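You operate a simulated robot arm through the tools that you are given. There is no shell and no other tool. Be economical: measure what you need, move in short steps, check, and stop when the job is done.

You are at the controls of a simulated robot arm. One attempt, no reset.

JOB
Put things in order on the top of the mixing bench. At the end: the beige small wedge from the top of the mixing bench stands on top of the black primer tray; the yellow pad stands where the beige small wedge stood; the blue conduit clip stands where the grey hanger clip stood; the grey hanger clip from the top of the mixing bench stands where the yellow pad stood; whatever was shut is shut again. Leave all else as you found it, and nothing knocked over.

It is judged by the outcome, as a careful person would: the job done as asked, and still so three seconds after it is handed in. It fails if anything else is knocked over, pushed out of place, dropped, spilled or broken.

ROBOT AND FRAMES
A 7-joint arm with a two-finger parallel gripper, fixed in place. Base frame: the origin is at the foot of the arm, x ahead of it, y to its left, z up; the work surface is at about z = 740. Lengths are in mm, angles in rad, forces in N, time in s.
With the tool pointing down near the work surface it reaches from about 300 to 680 mm from the base axis. Its first joint turns from -1.152 to 1.152 rad. Payload 1.57 kg.
The tool frame sits at the grasp point between the pads (the TCP): z along the fingers, y along the line on which they close. The tips reach 30 mm beyond it. The gripper opens to 110 mm. The fingers are 24 mm wide and 12 mm thick; the gripper's body (48 by 112 mm) begins 78 mm behind the TCP.
Orientation is that of the tool frame in the base frame, as a unit quaternion [x, y, z, w]. With the fingers straight down and closing along the base's y, the tool's x points along the base's -x, its y along +y and its z along -z.

CONTROLS
- The arm moves only by the tool step_arm. Its argument "moves" is a list of rows, each a list of 3 entries, a list of its own where there are three numbers: the shift along the tool's x, y, z in cm, then the turn, a rotation vector about the tool's x, y, z in rad, then the gripper command, from -1 (fully open) to 1 (shut), values between in proportion. In form: [[[x, y, z], [rx, ry, rz], fingers], ...]. A call has 1 to 12 rows; each row shifts and turns the commanded pose from where the row before left it, along the tool's axes as they then stand. A row lasts 0.2 s, in which the tool goes at most 50 mm and 0.15 rad; a call with a longer step from one row to the next is refused whole, and so is a gripper value outside its range. A pose out of reach is approached as far as the arm can. The call stops where the force on the tool passes 40 N (or 10 N more than at its start, if that is more) or the arm is blocked; 0.2 s more then pass. Each finger travels about 108 mm/s and halts on what it meets, pressing with about 26 N; the grip force reading is that of the motor and also rises with nothing between the fingers. The clock runs only during rows and for 0.2 s after the last one: add rows that do not move to give the fingers time. The reply holds the time, the measured pose of the TCP, the force on the tool along the base axes, the opening and the grip force, in the units named above and with some noise, and new pictures: "views" is both (left out), scene, wrist or none.
- Cameras (640 x 400 px; columns grow to the right, rows downward): "scene" is fixed at [162.6, -388.9, 1403.4]; the picture's right is [0.81, -0.59, 0.00], its down [-0.34, -0.47, -0.81] and it looks along [0.48, 0.66, -0.58] (base axes); focal length 329 px, centre (320, 200). "wrist" rides on the gripper at [70, 16, -141] in the tool frame; the picture's right is [-0.23, 0.97, 0.00], its down [-0.86, -0.20, -0.48] and it looks along [-0.47, -0.11, 0.88] (tool axes); focal length 222 px, centre (320, 200). There is no depth. A picture from a camera that has moved, and an enlarged one, comes with that camera's place and axes in the base frame and with its lens.
- zoom(camera, box): a new picture of the part [left, top, right, bottom] of that camera's present view, enlarged. It takes no simulated time.
- hand_in(): hands the job in; it is judged then, once.

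Work in short steps. Places have to be worked out from the pictures, the camera data and where the tool is seen: move nearer, look again, correct. Check each grasp and each placing, and mend what went wrong. You have 120 turns and 170 pictures in all, those below and enlarged ones among them. Open the gripper and draw the arm clear of the work before you hand the job in, unless the task says otherwise; then end with one line.

The tools are called after ">>>" as a command line: name --argument value ..., lists and objects as JSON in quotes. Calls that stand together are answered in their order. step_arm: Moves the arm, as the interface text tells. Its arguments: {"type":"object","properties":{"moves":{"type":"array","items":{"type":"array"}},"views":{"type":"string","enum":["both","scene","wrist","none"]}},"required":["moves"]} The other tools are called the same way: zoom (camera, box) takes an enlarged picture of a part of a camera's view; hand_in () hands the job in.

At the start:

```text
time: 0.0
ee_pos: [440.8, 88.2, 1067.3]
orientation: [0.0, 1.0, -0.001, 0.0]
contact_force: [0.5, 0.0, 1.0]
width: 110.0
grip_force: 0.1
```

scene: 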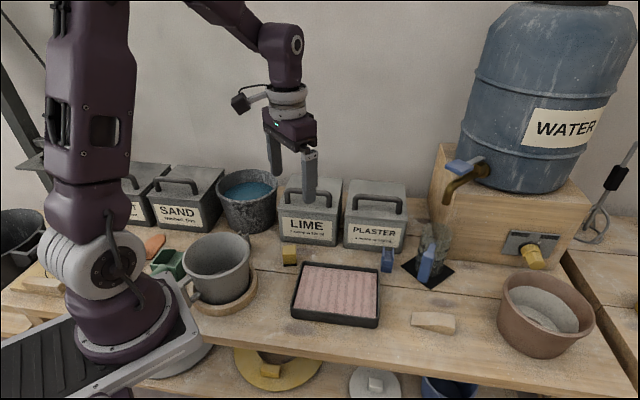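
wrist: 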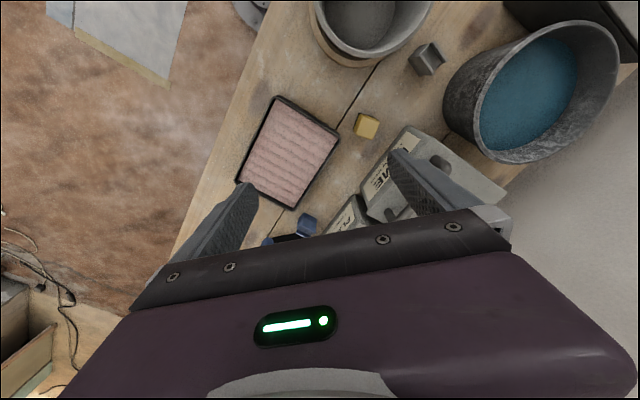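

I'll start by enlarging the work area to identify the objects.

>>> zoom --camera "scene" --box '[260, 200, 480, 340]'

>>> zoom --camera "scene" --box '[120, 220, 300, 400]'

>>> zoom --camera "wrist" --box '[220, 0, 480, 250]'

```text
2.86 times, centred on (370, 270) of scene
camera zoom: at [162.6, -388.9, 1403.4], right [0.81, -0.59, 0.0], down [-0.34, -0.47, -0.81], along [0.48, 0.66, -0.58], focal length 941 px, centre (177, 0)
```

zoom: 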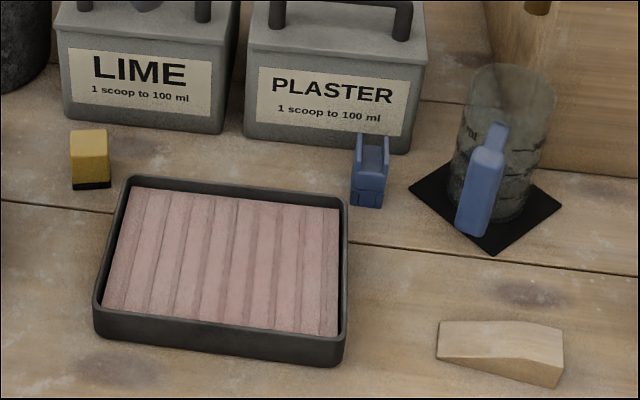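

```text
2.22 times, centred on (210, 310) of scene
camera zoom: at [162.6, -388.9, 1403.4], right [0.81, -0.59, 0.0], down [-0.34, -0.47, -0.81], along [0.48, 0.66, -0.58], focal length 732 px, centre (564, -44)
```

zoom: 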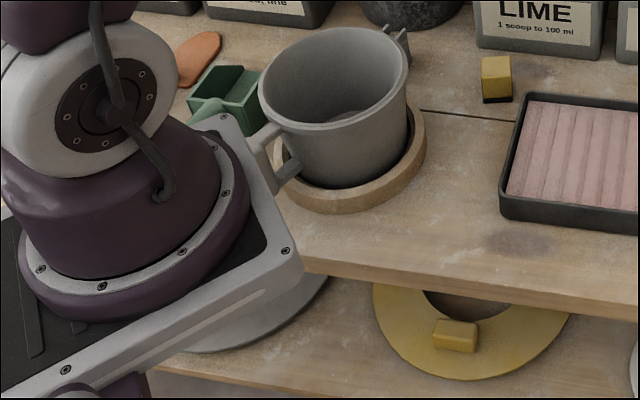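

```text
1.60 times, centred on (350, 125) of wrist
camera zoom: at [371.1, 105.5, 1209.3], right [0.23, 0.97, 0.0], down [0.86, -0.2, 0.48], along [0.47, -0.11, -0.88], focal length 355 px, centre (272, 320)
```

zoom: 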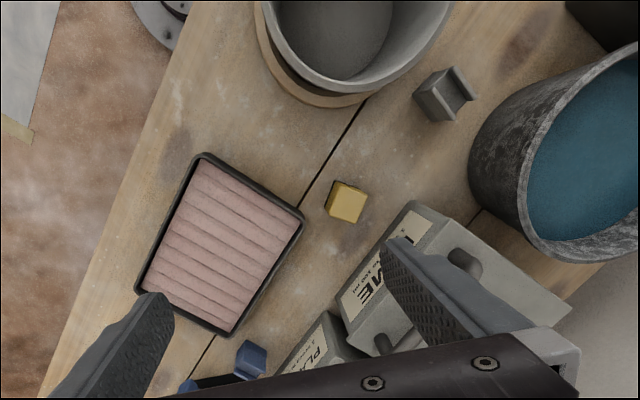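

Targets from the scene view (x, y):
- wedge: about (627, -190)
- blue U-clip: about (668, -5)
- yellow pad: about (470, 165)
- grey clip: about (386, 291)
- tray centre: about (504, 13)

I'll move over the wedge, high up, to look.

>>> step_arm --moves '[[[-2.2, -4, 1.5], [0, 0, 0], -1], [[-2.2, -4, 1.5], [0, 0, 0], -1], [[-2.2, -4, 1.5], [0, 0, 0], -1], [[-2.2, -4, 1.5], [0, 0, 0], -1], [[-2.2, -4, 1.5], [0, 0, 0], -1], [[-2.2, -4, 1.5], [0, 0, 0], -1], [[0, 0, 0], [0, 0, 0], -1]]'

```text
time: 1.6
ee_pos: [573.5, -151.0, 975.4]
orientation: [0.0, 1.0, 0.0, 0.0]
contact_force: [0.4, 0.0, 0.2]
width: 110.2
grip_force: 0.0
camera wrist: at [503.0, -136.0, 1118.9], right [0.23, 0.97, 0.0], down [0.86, -0.2, 0.48], along [0.47, -0.11, -0.88], focal length 222 px, centre (320, 200)
```

scene: 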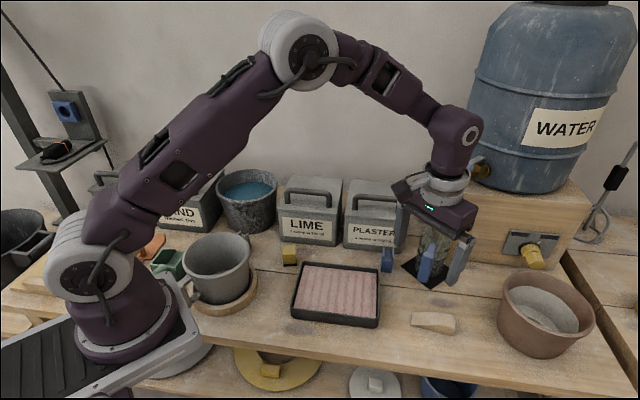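
wrist: 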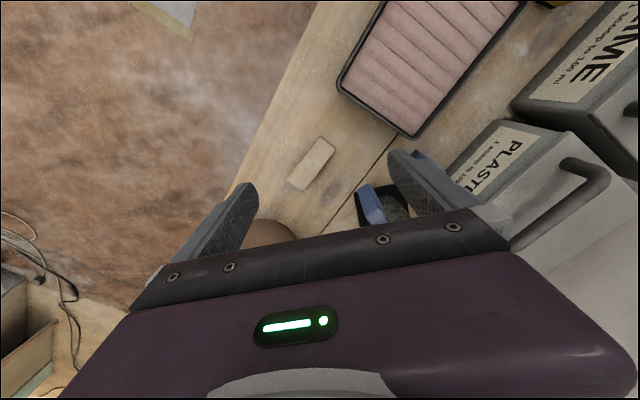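

The wedge is in view, lying about 45° to the axes. I'll enlarge it to get an accurate outline.

>>> zoom --camera "wrist" --box '[250, 100, 410, 230]'

>>> zoom --camera "scene" --box '[370, 220, 490, 350]'

```text
3.08 times, centred on (330, 165) of wrist
camera zoom: at [503.0, -136.0, 1118.9], right [0.23, 0.97, 0.0], down [0.86, -0.2, 0.48], along [0.47, -0.11, -0.88], focal length 684 px, centre (289, 308)
```

zoom: 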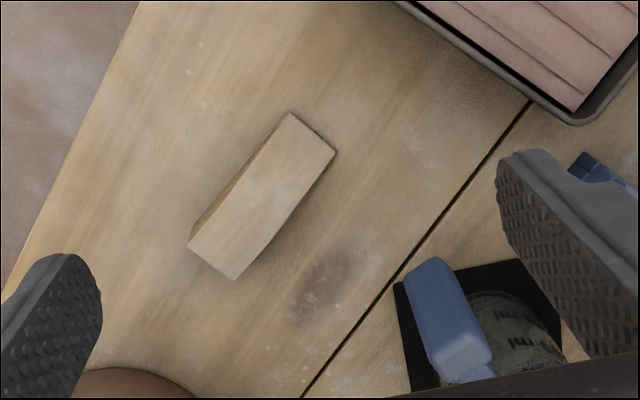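

```text
3.08 times, centred on (430, 285) of scene
camera zoom: at [162.6, -388.9, 1403.4], right [0.81, -0.59, 0.0], down [-0.34, -0.47, -0.81], along [0.48, 0.66, -0.58], focal length 1013 px, centre (-18, -62)
```

zoom: 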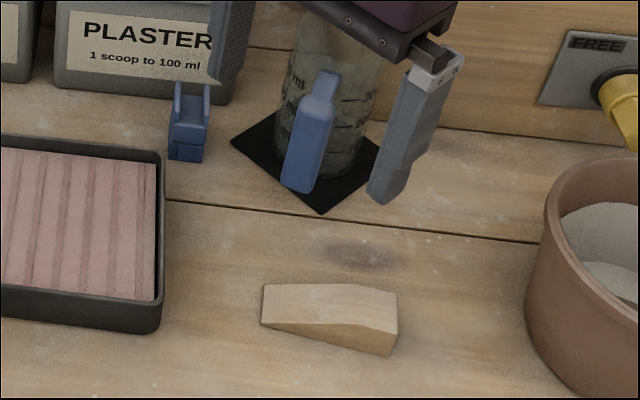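

The wedge's centre is about (624, -180). Its long axis runs at about -53°, and it is 33 mm wide. I'll move over it, turn the fingers across its width and look again.

>>> step_arm --moves '[[[-2.5, -1.5, 3.5], [0, 0, 0], -0.2], [[-2.6, -1.4, 3.5], [0, 0, 0], -0.2], [[0, 0, 0], [0, 0, 0.132], -0.2], [[0, 0, 0], [0, 0, 0.132], -0.2], [[0, 0, 0], [0, 0, 0.132], -0.2], [[0, 0, 0], [0, 0, 0.132], -0.2], [[0, 0, 0], [0, 0, 0.132], -0.2], [[0, 0, 0], [0, 0, 0.132], -0.2], [[0, 0, 0], [0, 0, 0.132], -0.2], [[0, 0, 0], [0, 0, 0], -0.2]]'

```text
time: 3.8
ee_pos: [624.5, -179.6, 906.9]
orientation: [0.446, 0.895, 0.0, 0.0]
contact_force: [0.4, -0.8, 0.8]
width: 65.4
grip_force: 0.1
camera wrist: at [595.3, -114.4, 1049.6], right [0.91, 0.4, 0.0], down [0.36, -0.8, 0.48], along [0.19, -0.44, -0.88], focal length 222 px, centre (320, 200)
```

scene: 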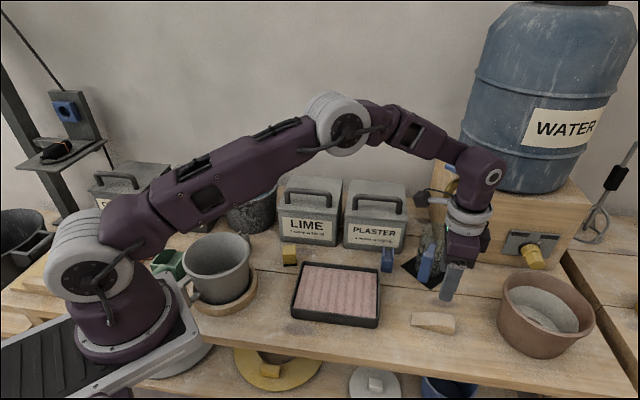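
wrist: 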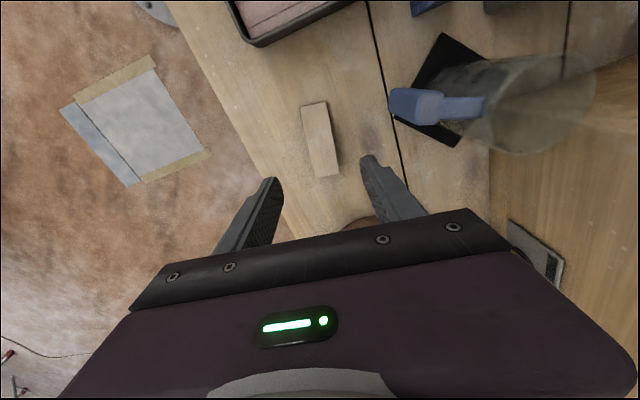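

The wedge's centre re-measures at (622, -180) and it lines up with the fingers. I'll descend to just above the bench.

>>> step_arm --moves '[[[0, 0, 4.3], [0, 0, 0], -0.2], [[0, 0, 4.3], [0, 0, 0], -0.2], [[0, 0, 3.0], [0, 0, 0], -0.2], [[0, 0, 1.4], [0, 0, 0], -0.2], [[0, 0, 0], [0, 0, 0], -0.2]]'

```text
time: 5.0
ee_pos: [623.8, -179.1, 775.6]
orientation: [0.446, 0.895, 0.0, 0.0]
contact_force: [-0.3, 0.3, -0.1]
width: 65.9
grip_force: 0.1
camera wrist: at [593.9, -114.5, 917.7], right [0.91, 0.41, 0.0], down [0.36, -0.8, 0.48], along [0.19, -0.44, -0.88], focal length 222 px, centre (320, 200)
```

scene: 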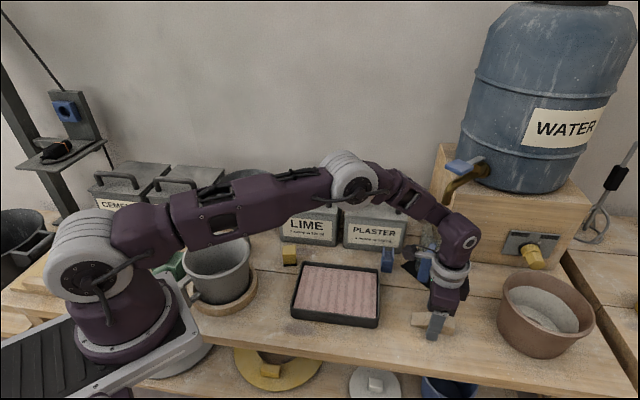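
wrist: 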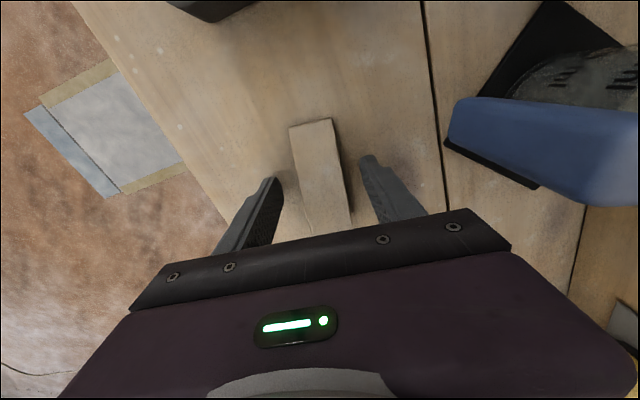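

The wedge sits between the fingers with nothing touching. I'll close the gripper.

>>> step_arm --moves '[[[0, 0, 0], [0, 0, 0], 0.3], [[0, 0, 0], [0, 0, 0], 0.7], [[0, 0, 0], [0, 0, 0], 0.7], [[0, 0, 0], [0, 0, 0], 0.7]]' --views "wrist"

```text
time: 6.0
ee_pos: [624.0, -180.2, 776.5]
orientation: [0.445, 0.896, 0.0, 0.0]
contact_force: [0.5, 0.7, -0.5]
width: 33.8
grip_force: 26.3
camera wrist: at [593.8, -114.4, 918.0], right [0.91, 0.41, 0.0], down [0.36, -0.8, 0.48], along [0.19, -0.44, -0.88], focal length 222 px, centre (320, 200)
```

wrist: 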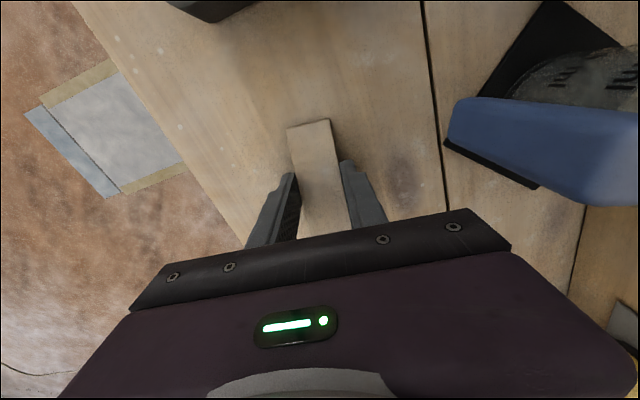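

Gripped at 33.8 mm. I'll lift, carry the wedge over the tray centre and turn it to line up with the tray.

>>> step_arm --moves '[[[0, 0, -3], [0, 0, 0], 0.7], [[0, 0, -4], [0, 0, 0], 0.7], [[0, 0, -4], [0, 0, 0], 0.7], [[3.74, 0.4, 0], [0, 0, 0], 0.7], [[3.74, 0.4, 0], [0, 0, 0], 0.7], [[3.74, 0.4, 0], [0, 0, 0], 0.7], [[3.74, 0.4, 0], [0, 0, 0], 0.7], [[3.74, 0.4, 0], [0, 0, 0], 0.7], [[3.74, 0.4, 0], [0, 0, 0], 0.7], [[0, 0, 0], [0, 0, -0.145], 0.7], [[0, 0, 0], [0, 0, 0], 0.7]]'

```text
time: 8.4
ee_pos: [507.1, 14.8, 886.6]
orientation: [0.379, 0.925, 0.0, 0.0]
contact_force: [0.5, 0.0, -1.0]
width: 33.7
grip_force: 26.4
camera wrist: at [468.5, 75.4, 1028.7], right [0.84, 0.53, 0.0], down [0.47, -0.74, 0.48], along [0.26, -0.4, -0.88], focal length 222 px, centre (320, 200)
```

scene: 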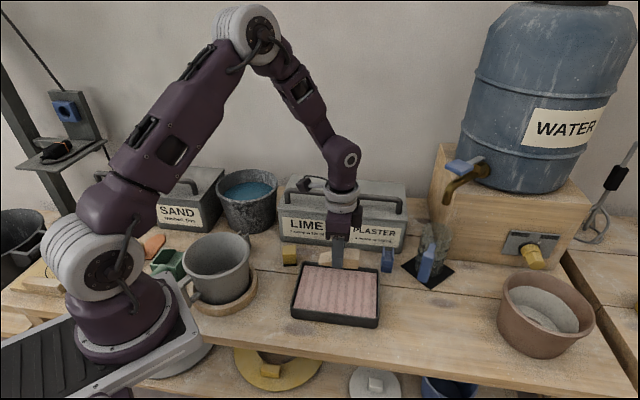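
wrist: 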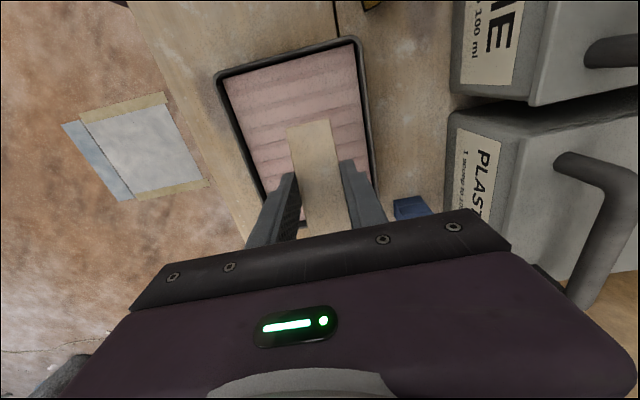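

Tray centre confirmed to within about 8 mm. I'll lower most of the way and then creep down to find the tray's surface.

>>> step_arm --moves '[[[0.3, -0.6, 4], [0, 0, 0], 0.7], [[0, 0, 4], [0, 0, 0], 0.7], [[0, 0, 0.5], [0, 0, 0], 0.7], [[0, 0, 0], [0, 0, 0], 0.7]]'

>>> zoom --camera "scene" --box '[280, 230, 400, 330]'

```text
time: 9.4
ee_pos: [502.5, 13.5, 804.3]
orientation: [0.38, 0.925, 0.001, 0.0]
contact_force: [-3.9, -0.4, 20.8]
width: 33.9
grip_force: 26.3
camera wrist: at [463.2, 73.9, 945.5], right [0.85, 0.53, 0.0], down [0.47, -0.74, 0.48], along [0.26, -0.4, -0.88], focal length 222 px, centre (320, 200)
```

scene: 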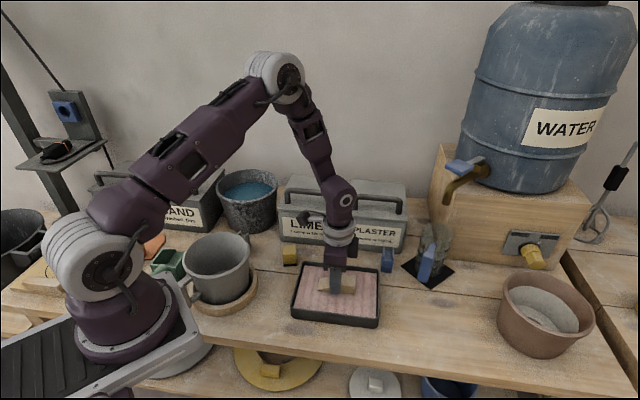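
wrist: 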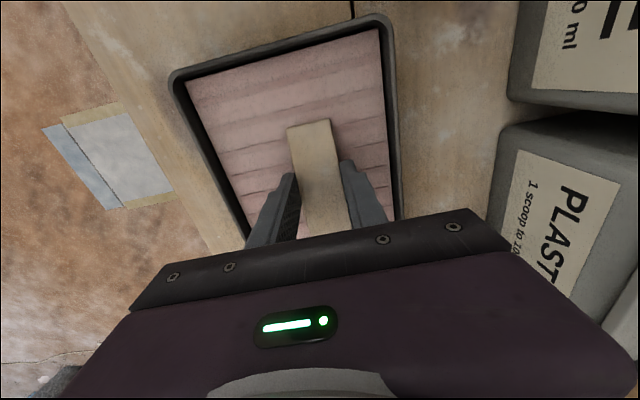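

```text
4.00 times, centred on (340, 280) of scene
camera zoom: at [162.2, -388.9, 1403.4], right [0.81, -0.59, 0.0], down [-0.34, -0.47, -0.81], along [0.48, 0.66, -0.58], focal length 1317 px, centre (240, -120)
```

zoom: 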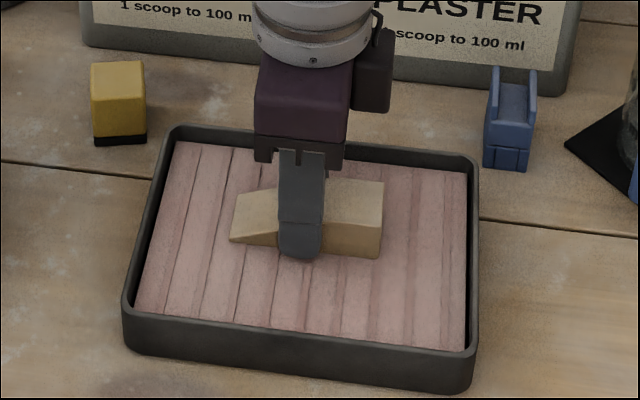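

There's 20 N upward at z 804, so the wedge is resting on the ribs. I'll ease up a millimetre, open and back off.

>>> step_arm --moves '[[[0, 0, -0.15], [0, 0, 0], 0.7], [[0, 0, 0], [0, 0, 0], 0.1], [[0, 0, 0], [0, 0, 0], -0.1], [[0, 0, 0], [0, 0, 0], -0.1], [[0, 0, -4], [0, 0, 0], -0.1], [[0, 0, -4.5], [0, 0, 0], -0.1], [[0, 0, -4.5], [0, 0, 0], -0.1], [[0, 0, 0], [0, 0, 0], -0.1]]'

>>> zoom --camera "scene" --box '[280, 230, 400, 330]'

```text
time: 11.2
ee_pos: [499.9, 11.9, 935.3]
orientation: [0.38, 0.925, 0.001, 0.0]
contact_force: [0.1, 0.0, 0.0]
width: 60.5
grip_force: 0.1
camera wrist: at [461.1, 72.4, 1076.2], right [0.85, 0.53, 0.0], down [0.47, -0.74, 0.48], along [0.26, -0.4, -0.88], focal length 222 px, centre (320, 200)
```

scene: 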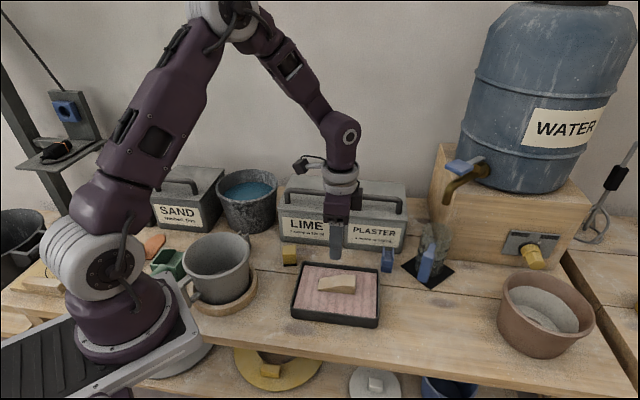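
wrist: 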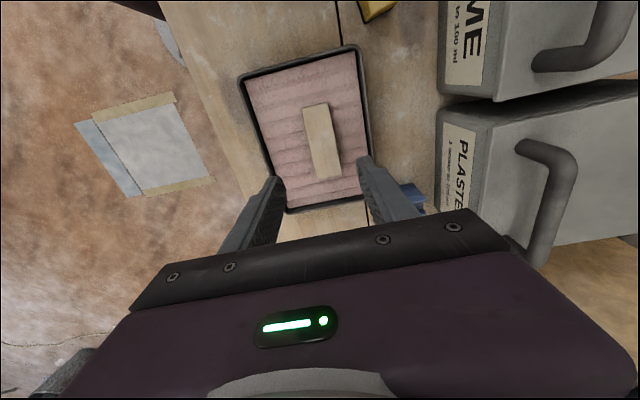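

```text
4.00 times, centred on (340, 280) of scene
camera zoom: at [162.6, -388.9, 1403.4], right [0.81, -0.59, 0.0], down [-0.34, -0.47, -0.81], along [0.48, 0.66, -0.58], focal length 1317 px, centre (240, -120)
```

zoom: 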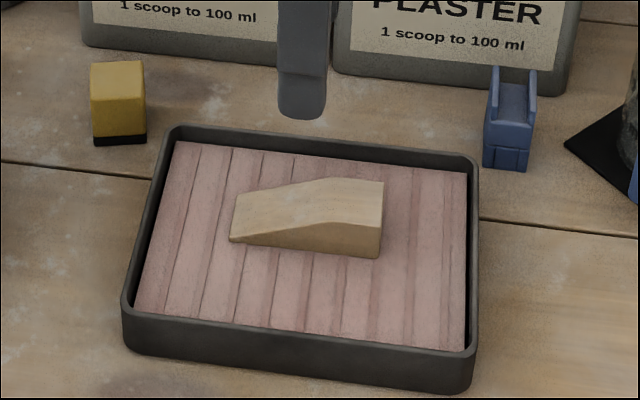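

The wedge is standing well on the tray. Next I'll move over the yellow pad to measure its position and orientation.

>>> step_arm --moves '[[[3.22, 2.2, 0], [0, 0, 0], -0.1], [[3.22, 2.2, 0], [0, 0, 0], -0.1], [[3.22, 2.2, 0], [0, 0, 0], -0.1], [[3.22, 2.2, 0.5], [0, 0, 0], -0.1], [[0, 0, 0], [0, 0, 0], -0.1]]'

>>> zoom --camera "wrist" --box '[240, 60, 400, 220]'

```text
time: 12.4
ee_pos: [470.2, 166.3, 929.5]
orientation: [0.379, 0.925, -0.001, 0.0]
contact_force: [0.0, -0.2, 0.4]
width: 60.4
grip_force: 0.2
camera wrist: at [431.8, 226.3, 1070.7], right [0.85, 0.53, 0.0], down [0.47, -0.74, 0.48], along [0.26, -0.4, -0.88], focal length 222 px, centre (320, 200)
```

scene: 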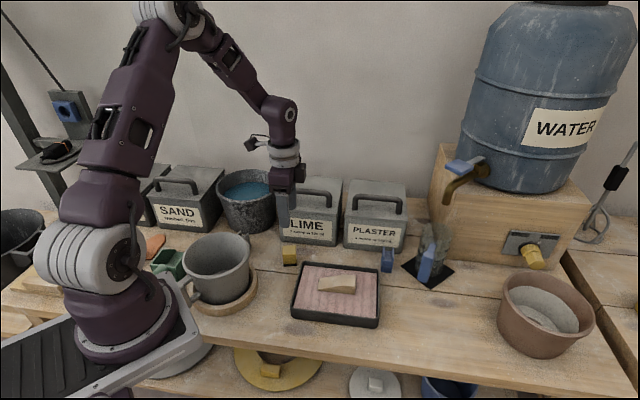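
wrist: 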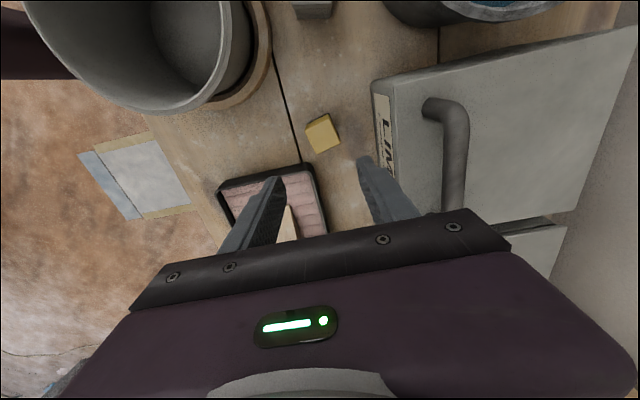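

```text
2.50 times, centred on (320, 140) of wrist
camera zoom: at [431.8, 226.3, 1070.7], right [0.85, 0.53, 0.0], down [0.47, -0.74, 0.48], along [0.26, -0.4, -0.88], focal length 555 px, centre (320, 350)
```

zoom: 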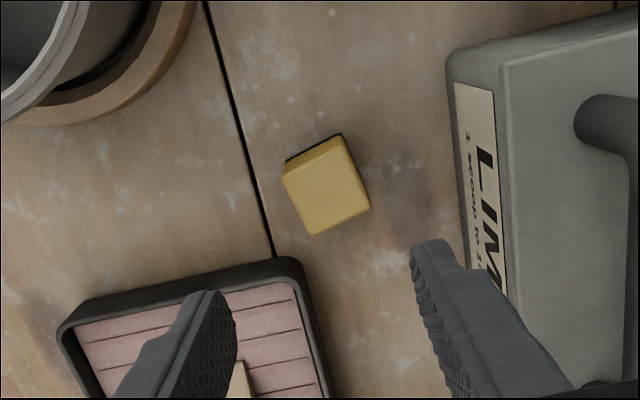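

The pad is about 34 mm square and 35 mm high, centred near (472, 173), with its sides at 54°/-36°. I'll align to it and lower partway to check.

>>> step_arm --moves '[[[0, 0, 0], [0, 0, -0.148], -0.1], [[0.25, 0.7, 3], [0, 0, 0], -0.1], [[0, 0, 4], [0, 0, 0], -0.1], [[0, 0, 2], [0, 0, 0], -0.1], [[0, 0, 0], [0, 0, 0], -0.1]]'

```text
time: 13.6
ee_pos: [475.1, 173.1, 839.1]
orientation: [0.31, 0.951, -0.001, 0.0]
contact_force: [-0.4, -0.9, 0.1]
width: 60.4
grip_force: 0.1
camera wrist: at [427.2, 227.1, 979.8], right [0.76, 0.65, 0.0], down [0.57, -0.67, 0.48], along [0.31, -0.36, -0.88], focal length 222 px, centre (320, 200)
```

scene: 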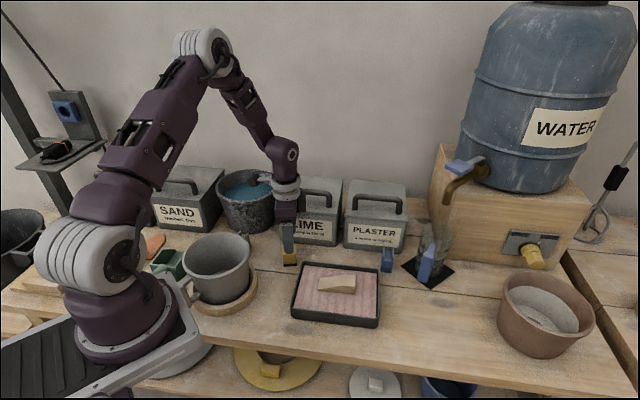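
wrist: 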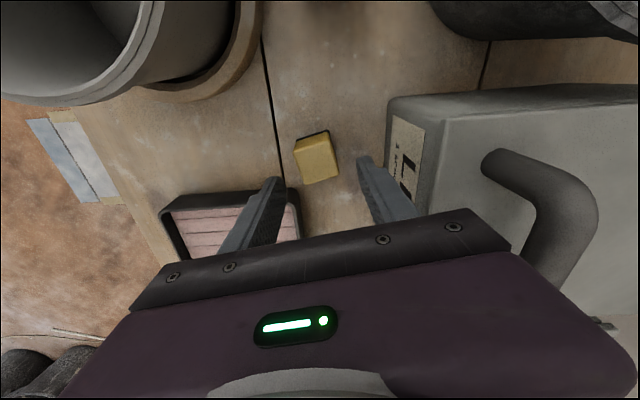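

Refined centre is about (470, 173.5). I'll correct by 5 mm and go down.

>>> step_arm --moves '[[[0.4, -0.25, 2], [0, 0, 0], -0.1], [[0, 0, 3], [0, 0, 0], -0.1], [[0, 0, 1.3], [0, 0, 0], -0.1], [[0, 0, 0], [0, 0, 0], -0.1]]' --views "wrist"

```text
time: 14.6
ee_pos: [470.3, 171.8, 777.4]
orientation: [0.309, 0.951, 0.0, 0.0]
contact_force: [0.1, 0.8, -0.1]
width: 60.6
grip_force: 0.0
camera wrist: at [422.4, 225.8, 918.5], right [0.76, 0.65, 0.0], down [0.57, -0.67, 0.48], along [0.31, -0.36, -0.88], focal length 222 px, centre (320, 200)
```

wrist: 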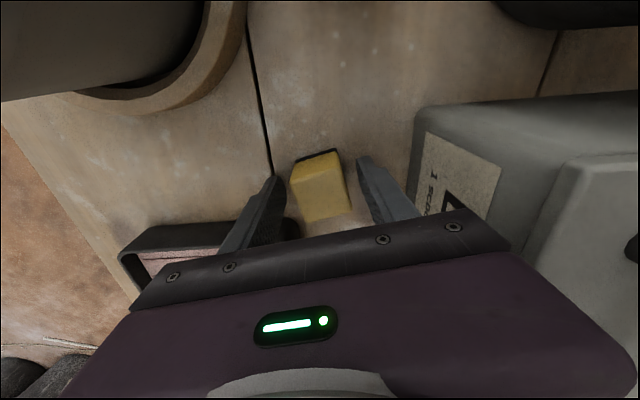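

The pad is centred between the fingers. I'll close.

>>> step_arm --moves '[[[0.2, 0, 0], [0, 0, 0], 0.2], [[0, 0, 0], [0, 0, 0], 0.6], [[0, 0, 0], [0, 0, 0], 0.7], [[0, 0, 0], [0, 0, 0], 0.7]]' --views "wrist"

```text
time: 15.6
ee_pos: [468.4, 173.7, 776.8]
orientation: [0.31, 0.951, 0.0, 0.0]
contact_force: [0.8, 0.1, 1.2]
width: 35.3
grip_force: 25.9
camera wrist: at [420.7, 227.1, 918.6], right [0.76, 0.65, 0.0], down [0.57, -0.67, 0.48], along [0.31, -0.36, -0.88], focal length 222 px, centre (320, 200)
```

wrist: 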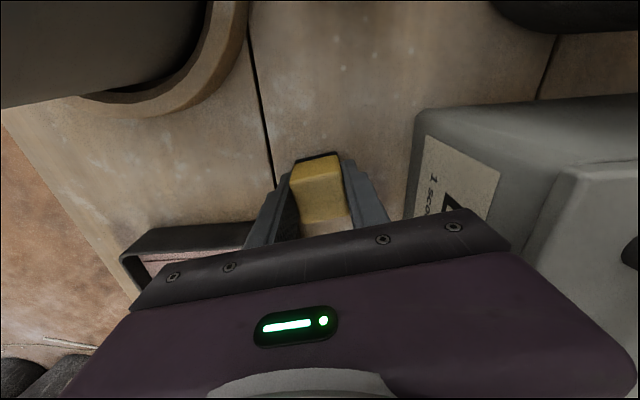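

Held at 35.3 mm. I'll lift, then carry it to the wedge's old spot (624, -180).

>>> step_arm --moves '[[[0, 0, -3], [0, 0, 0], 0.7], [[0, 0, -4.5], [0, 0, 0], 0.7], [[0, 0, -4.5], [0, 0, 0], 0.7], [[-3.711, -2.156, 0], [0, 0, 0], 0.7], [[-3.711, -2.156, 0], [0, 0, 0], 0.7], [[-3.711, -2.156, 0], [0, 0, 0], 0.7], [[-3.711, -2.156, 0], [0, 0, 0], 0.7], [[-3.711, -2.156, 0], [0, 0, 0], 0.7], [[-3.711, -2.156, 0], [0, 0, 0], 0.7], [[-3.711, -2.156, 0], [0, 0, 0], 0.7], [[-3.711, -2.156, 0], [0, 0, 0], 0.7], [[-3.711, -2.156, 0], [0, 0, 0], 0.7]]' --views "scene"

>>> step_arm --moves '[[[0, 0, 0], [0, 0, 0.147], 0.7], [[0, 0, 0], [0, 0, 0.147], 0.7], [[0, 0, 0], [0, 0, 0], 0.7]]'

```text
time: 18.2
ee_pos: [621.8, -181.0, 895.9]
orientation: [0.31, 0.951, 0.0, 0.0]
contact_force: [-0.3, -0.1, -1.3]
width: 35.6
grip_force: 25.3
```

scene: 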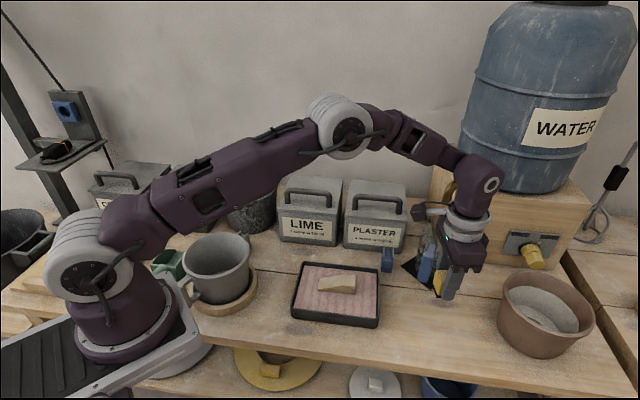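

```text
time: 19.0
ee_pos: [623.1, -181.2, 896.5]
orientation: [0.446, 0.895, 0.0, 0.0]
contact_force: [0.6, 0.2, 0.3]
width: 35.2
grip_force: 26.0
camera wrist: at [593.4, -115.2, 1037.7], right [0.91, 0.4, 0.0], down [0.36, -0.8, 0.48], along [0.19, -0.44, -0.88], focal length 222 px, centre (320, 200)
```

scene: 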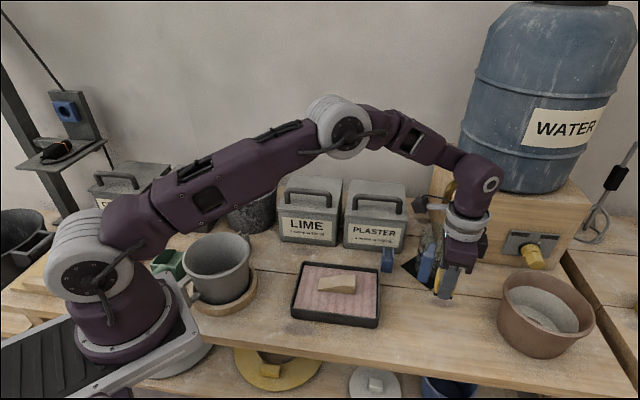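
wrist: 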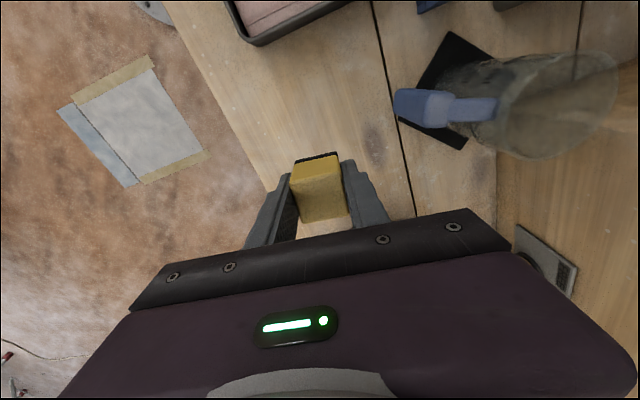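

Position is good. I'll lower to z ≈ 777.5, just above where the pad's base touches.

>>> step_arm --moves '[[[0, 0, 4], [0, 0, 0], 0.7], [[0, 0, 4], [0, 0, 0], 0.7], [[0, 0, 2.5], [0, 0, 0], 0.7], [[0, 0, 1.3], [0, 0, 0], 0.7], [[0, 0, 0], [0, 0, 0], 0.7]]' --views "scene"

```text
time: 20.2
ee_pos: [621.9, -180.6, 778.4]
orientation: [0.447, 0.895, 0.0, 0.0]
contact_force: [-0.1, -1.0, -0.4]
width: 35.3
grip_force: 25.8
```

scene: 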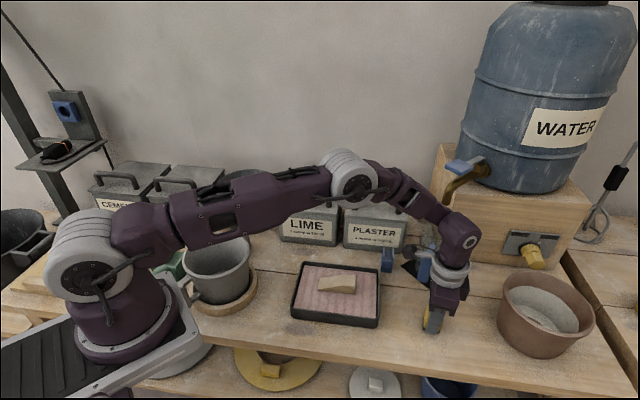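

>>> step_arm --moves '[[[0, 0, 0.12], [0, 0, 0], 0.7], [[0, 0, 0], [0, 0, 0], 0.2], [[0, 0, 0], [0, 0, 0], -0.1], [[0, 0, 0], [0, 0, 0], -0.1], [[0, 0, -3.5], [0, 0, 0], -0.1], [[0, 0, -4.5], [0, 0, 0], -0.1], [[0, 0, -4.5], [0, 0, 0], -0.1], [[0, 0, 0], [0, 0, 0], -0.1]]'

>>> zoom --camera "scene" --box '[370, 220, 490, 350]'

```text
time: 22.0
ee_pos: [624.4, -180.7, 902.5]
orientation: [0.446, 0.895, 0.0, 0.0]
contact_force: [1.0, -0.3, 0.4]
width: 60.5
grip_force: 0.0
camera wrist: at [593.8, -115.2, 1043.8], right [0.91, 0.41, 0.0], down [0.36, -0.8, 0.48], along [0.19, -0.44, -0.88], focal length 222 px, centre (320, 200)
```

scene: 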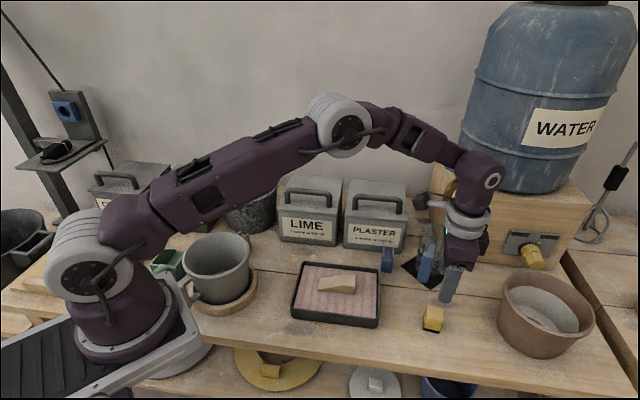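
wrist: 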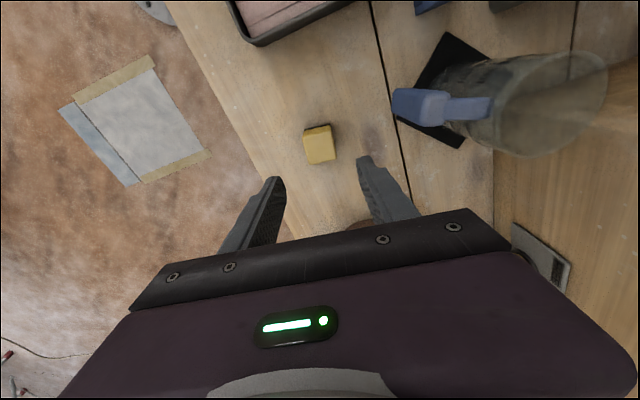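

```text
3.08 times, centred on (430, 285) of scene
camera zoom: at [162.6, -388.9, 1403.4], right [0.81, -0.59, 0.0], down [-0.34, -0.47, -0.81], along [0.48, 0.66, -0.58], focal length 1013 px, centre (-18, -62)
```

zoom: 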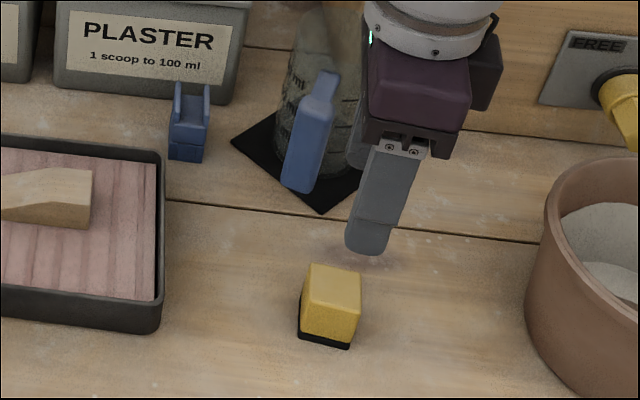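

The yellow pad is standing at the wedge's old spot. Now I'll travel high over to the grey hanger clip.

>>> step_arm --moves '[[[4.49, 0.86, -0.9], [0, 0, 0], -0.1], [[4.49, 0.86, -0.9], [0, 0, 0], -0.1], [[4.49, 0.86, -0.9], [0, 0, 0], -0.1], [[4.49, 0.86, -0.9], [0, 0, 0], -0.1], [[4.49, 0.86, -0.9], [0, 0, 0], -0.1], [[4.49, 0.86, -0.9], [0, 0, 0], -0.1], [[4.49, 0.86, -0.9], [0, 0, 0], -0.1], [[4.49, 0.86, -0.9], [0, 0, 0], -0.1], [[4.49, 0.86, -0.9], [0, 0, 0], -0.1], [[4.49, 0.86, -0.9], [0, 0, 0], -0.1], [[4.49, 0.86, -0.9], [0, 0, 0], -0.1], [[0, 0, 0], [0, 0, 0], -0.1]]'

>>> zoom --camera "wrist" --box '[220, 40, 420, 220]'

```text
time: 24.6
ee_pos: [402.9, 271.5, 1002.7]
orientation: [0.446, 0.895, 0.0, 0.001]
contact_force: [0.2, -0.7, 0.8]
width: 60.6
grip_force: 0.1
camera wrist: at [373.7, 336.4, 1144.8], right [0.91, 0.4, 0.0], down [0.36, -0.8, 0.48], along [0.19, -0.44, -0.88], focal length 222 px, centre (320, 200)
```

scene: 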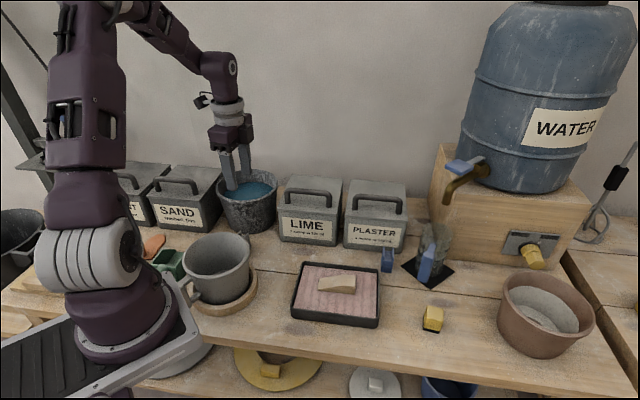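
wrist: 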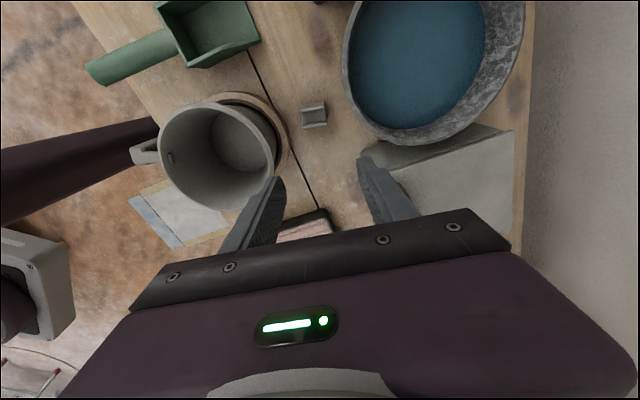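

```text
2.22 times, centred on (320, 130) of wrist
camera zoom: at [373.7, 336.4, 1144.8], right [0.91, 0.4, 0.0], down [0.36, -0.8, 0.48], along [0.19, -0.44, -0.88], focal length 494 px, centre (320, 356)
```

zoom: 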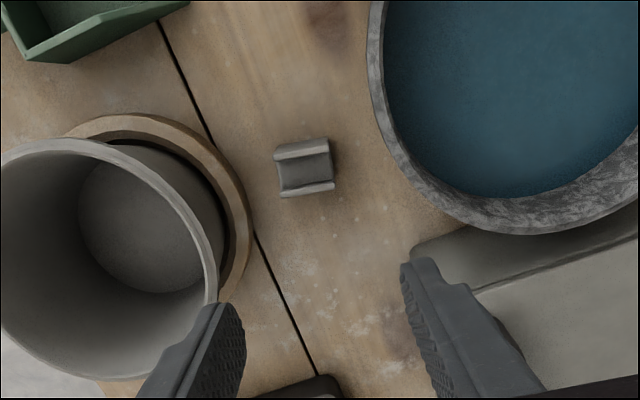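

The clip, near (382, 286), stands between the tall pot and the bucket. I'll close across the channel, with the fingers along about 122°, so the gripper body clears both. I'll turn and look again.

>>> step_arm --moves '[[[2.3, -0.75, 0], [0, 0, 0], -0.1], [[0, 0, 0.5], [0, 0, -0.148], -0.1], [[0, 0, 0.5], [0, 0, -0.148], -0.1], [[0, 0, 0.5], [0, 0, -0.148], -0.1], [[0, 0, 0.5], [0, 0, -0.148], -0.1], [[0, 0, 0.5], [0, 0, -0.148], -0.1], [[0, 0, 0.5], [0, 0, -0.148], -0.1], [[0, 0, 0.5], [0, 0, -0.148], -0.1], [[0, 0, 0.5], [0, 0, -0.148], -0.1], [[0, 0, 0.5], [0, 0, -0.148], -0.1], [[0, 0, 0.5], [0, 0, -0.148], -0.1], [[0, 0, 0], [0, 0, 0], -0.1]]'

>>> zoom --camera "wrist" --box '[240, 80, 400, 220]'

```text
time: 27.2
ee_pos: [381.9, 284.7, 951.1]
orientation: [-0.275, 0.961, 0.0, 0.0]
contact_force: [0.7, 0.6, 0.3]
width: 60.6
grip_force: 0.1
camera wrist: at [312.4, 261.5, 1093.0], right [-0.32, 0.95, 0.0], down [0.83, 0.28, 0.48], along [0.45, 0.15, -0.88], focal length 222 px, centre (320, 200)
```

scene: 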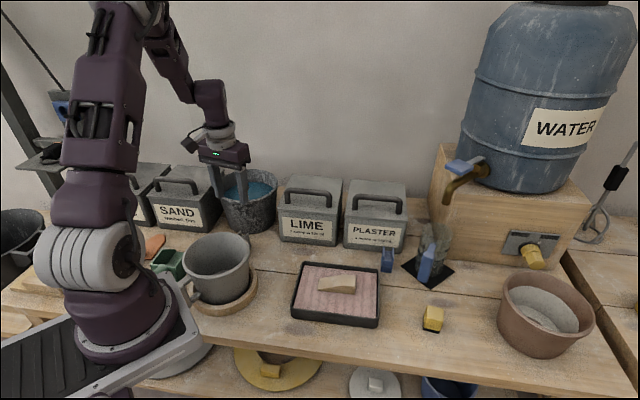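
wrist: 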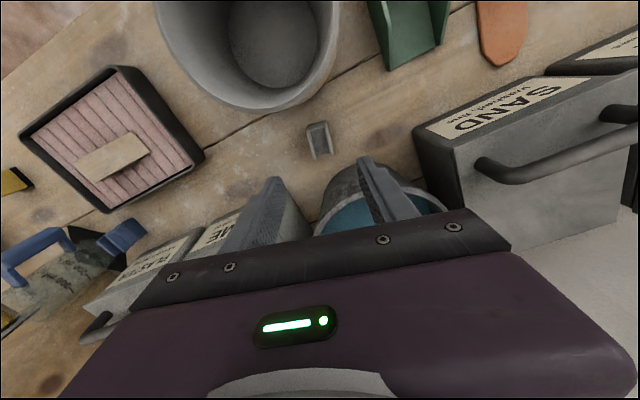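

```text
2.86 times, centred on (320, 150) of wrist
camera zoom: at [312.4, 261.5, 1093.0], right [-0.32, 0.95, 0.0], down [0.83, 0.28, 0.48], along [0.45, 0.15, -0.88], focal length 635 px, centre (320, 343)
```

zoom: 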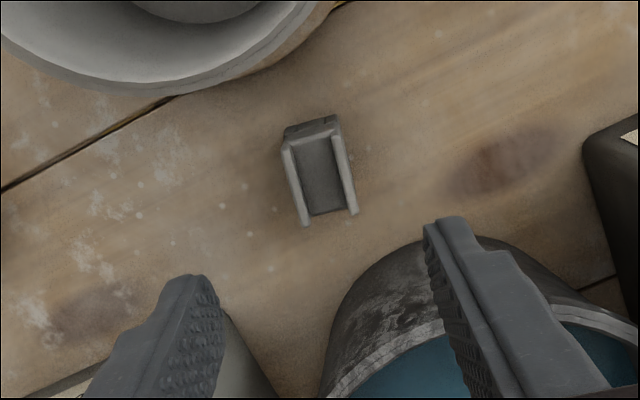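

The clip's centre comes out at about (382, 285), right under the tool. I'll correct the angle by 0.05 rad and descend halfway.

>>> step_arm --moves '[[[0, 0, 3], [0, 0, -0.05], -0.1], [[0, 0, 4], [0, 0, 0], -0.1], [[0, 0, 4], [0, 0, 0], -0.1], [[0, 0, 0], [0, 0, 0], -0.1]]'

```text
time: 28.2
ee_pos: [380.2, 284.4, 841.5]
orientation: [-0.298, 0.954, 0.0, 0.0]
contact_force: [-0.1, -0.1, 0.0]
width: 60.5
grip_force: 0.0
camera wrist: at [313.1, 257.8, 982.7], right [-0.37, 0.93, 0.0], down [0.82, 0.32, 0.48], along [0.45, 0.18, -0.88], focal length 222 px, centre (320, 200)
```

scene: 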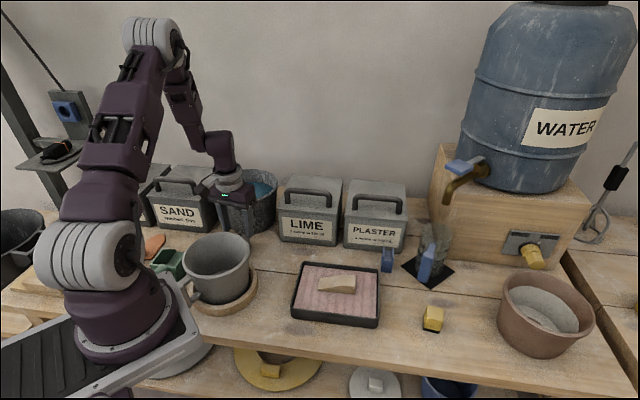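
wrist: 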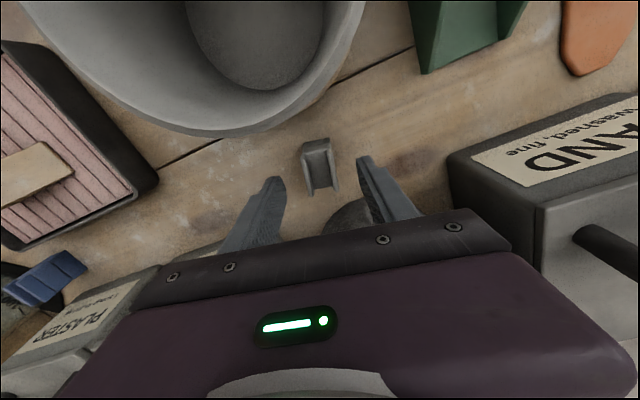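

Still aligned with clear gaps to the bucket and pot. I'll lower to grasp height.

>>> step_arm --moves '[[[-0.05, 0, 2.5], [0, 0, 0], -0.1], [[0, 0, 2.3], [0, 0, 0], -0.1], [[0, 0, 1.1], [0, 0, 0], -0.1], [[0, 0, 0], [0, 0, 0], -0.1]]'

```text
time: 29.2
ee_pos: [381.4, 284.1, 781.4]
orientation: [-0.298, 0.955, 0.0, 0.0]
contact_force: [-0.1, 0.2, 0.1]
width: 60.4
grip_force: 0.1
camera wrist: at [313.0, 257.6, 924.1], right [-0.37, 0.93, 0.0], down [0.82, 0.32, 0.48], along [0.45, 0.18, -0.88], focal length 222 px, centre (320, 200)
```

scene: 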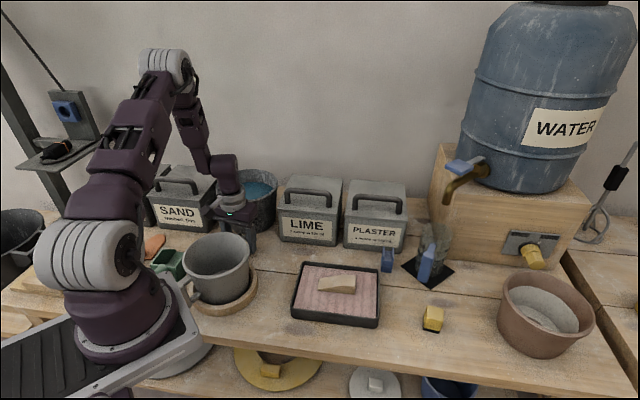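
wrist: 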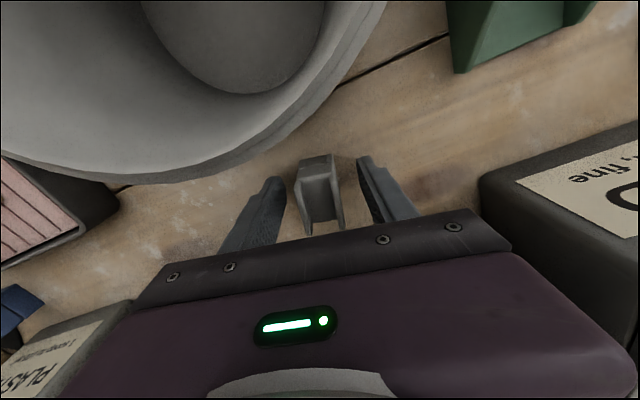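

The clip is between the fingers. I'll close gently.

>>> step_arm --moves '[[[0, 0, 0], [0, 0, 0], 0.2], [[0, 0, 0], [0, 0, 0], 0.5], [[0, 0, 0], [0, 0, 0], 0.7], [[0, 0, 0], [0, 0, 0], 0.8]]' --views "wrist"

```text
time: 30.2
ee_pos: [379.7, 284.8, 782.7]
orientation: [-0.298, 0.955, -0.001, -0.001]
contact_force: [0.5, 0.1, 0.5]
width: 28.5
grip_force: 26.2
camera wrist: at [313.1, 257.6, 924.3], right [-0.37, 0.93, 0.0], down [0.82, 0.32, 0.48], along [0.45, 0.18, -0.88], focal length 222 px, centre (320, 200)
```

wrist: 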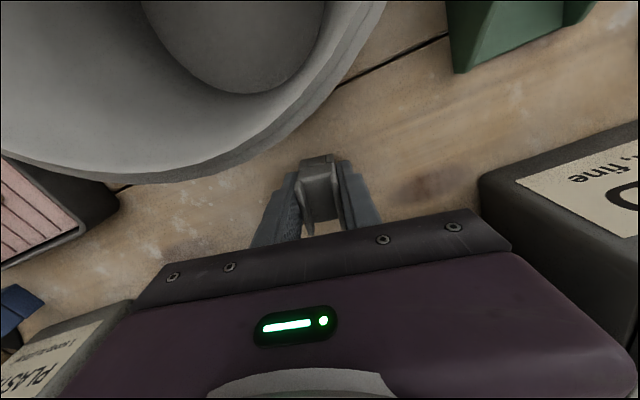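

Held at 28.5 mm. I'll lift clear of the bucket and move over the pad's old spot (468.5, 173.5).

>>> step_arm --moves '[[[0, 0, -3], [0, 0, 0], 0.8], [[0, 0, -4.6], [0, 0, 0], 0.8], [[0, 0, -4.6], [0, 0, 0], 0.8], [[0, 0, -4.6], [0, 0, 0], 0.8], [[-0.3, -4.7, 0], [0, 0, 0], 0.8], [[-0.3, -4.7, 0], [0, 0, 0], 0.8], [[-0.3, -4.7, 0], [0, 0, 0], 0.8], [[0, 0, 0], [0, 0, 0], 0.8]]'

```text
time: 32.0
ee_pos: [471.8, 173.5, 948.0]
orientation: [-0.297, 0.955, 0.001, 0.001]
contact_force: [0.4, 0.9, 0.1]
width: 28.7
grip_force: 26.4
camera wrist: at [404.3, 146.4, 1089.7], right [-0.37, 0.93, 0.0], down [0.82, 0.32, 0.48], along [0.45, 0.18, -0.88], focal length 222 px, centre (320, 200)
```

scene: 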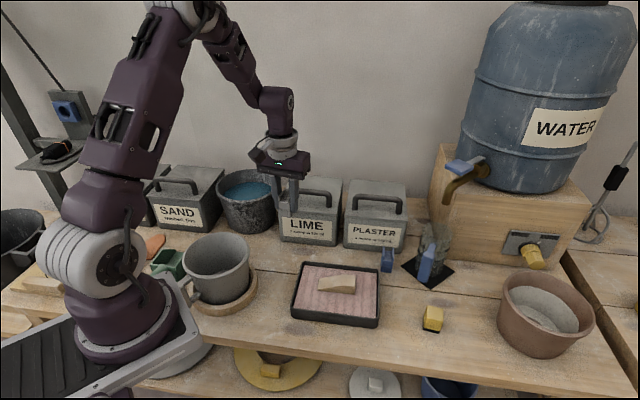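
wrist: 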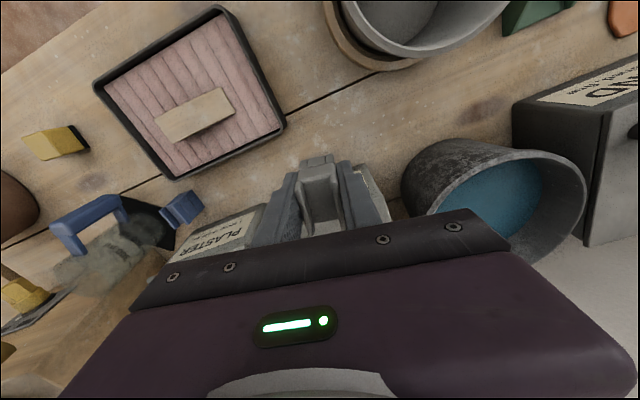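

Aligned. The tray's corner is close to this spot, so I'll only open the gripper slightly at release. Lowering now.

>>> step_arm --moves '[[[0.2, 0.2, 4], [0, 0, 0], 0.8], [[0, 0, 4.5], [0, 0, 0], 0.8], [[0, 0, 4], [0, 0, 0], 0.8], [[0, 0, 2.5], [0, 0, 0], 0.8], [[0, 0, 1.2], [0, 0, 0], 0.8], [[0, 0, 0], [0, 0, 0], 0.8]]'

>>> zoom --camera "scene" --box '[240, 200, 360, 300]'

```text
time: 33.4
ee_pos: [466.8, 174.7, 787.3]
orientation: [-0.298, 0.955, 0.0, -0.001]
contact_force: [0.7, -0.1, 0.2]
width: 28.5
grip_force: 26.0
camera wrist: at [400.0, 148.2, 928.7], right [-0.37, 0.93, 0.0], down [0.82, 0.32, 0.48], along [0.45, 0.18, -0.88], focal length 222 px, centre (320, 200)
```

scene: 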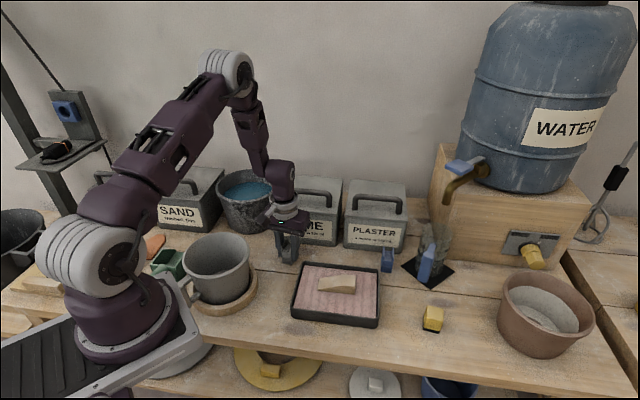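
wrist: 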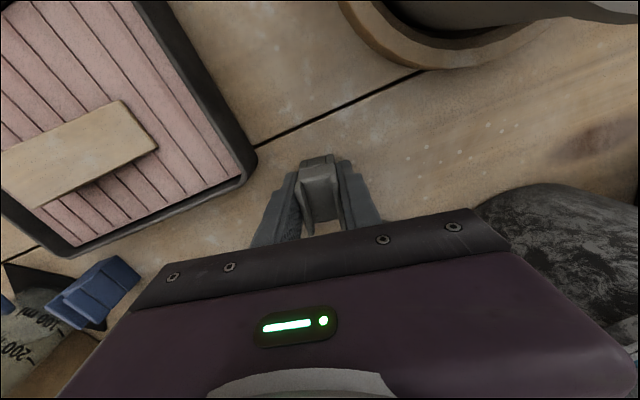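

```text
4.00 times, centred on (300, 250) of scene
camera zoom: at [162.6, -388.9, 1403.4], right [0.81, -0.59, 0.0], down [-0.34, -0.47, -0.81], along [0.48, 0.66, -0.58], focal length 1317 px, centre (400, 0)
```

zoom: 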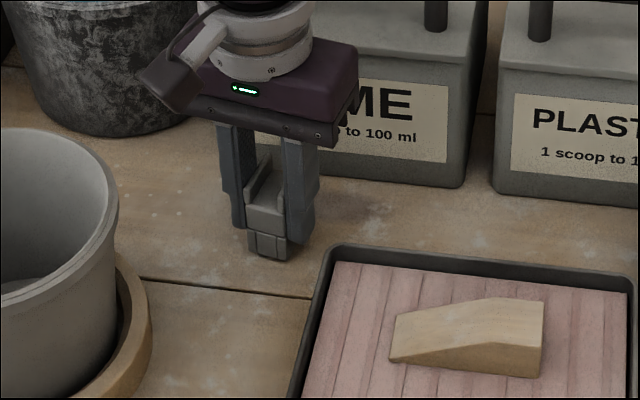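

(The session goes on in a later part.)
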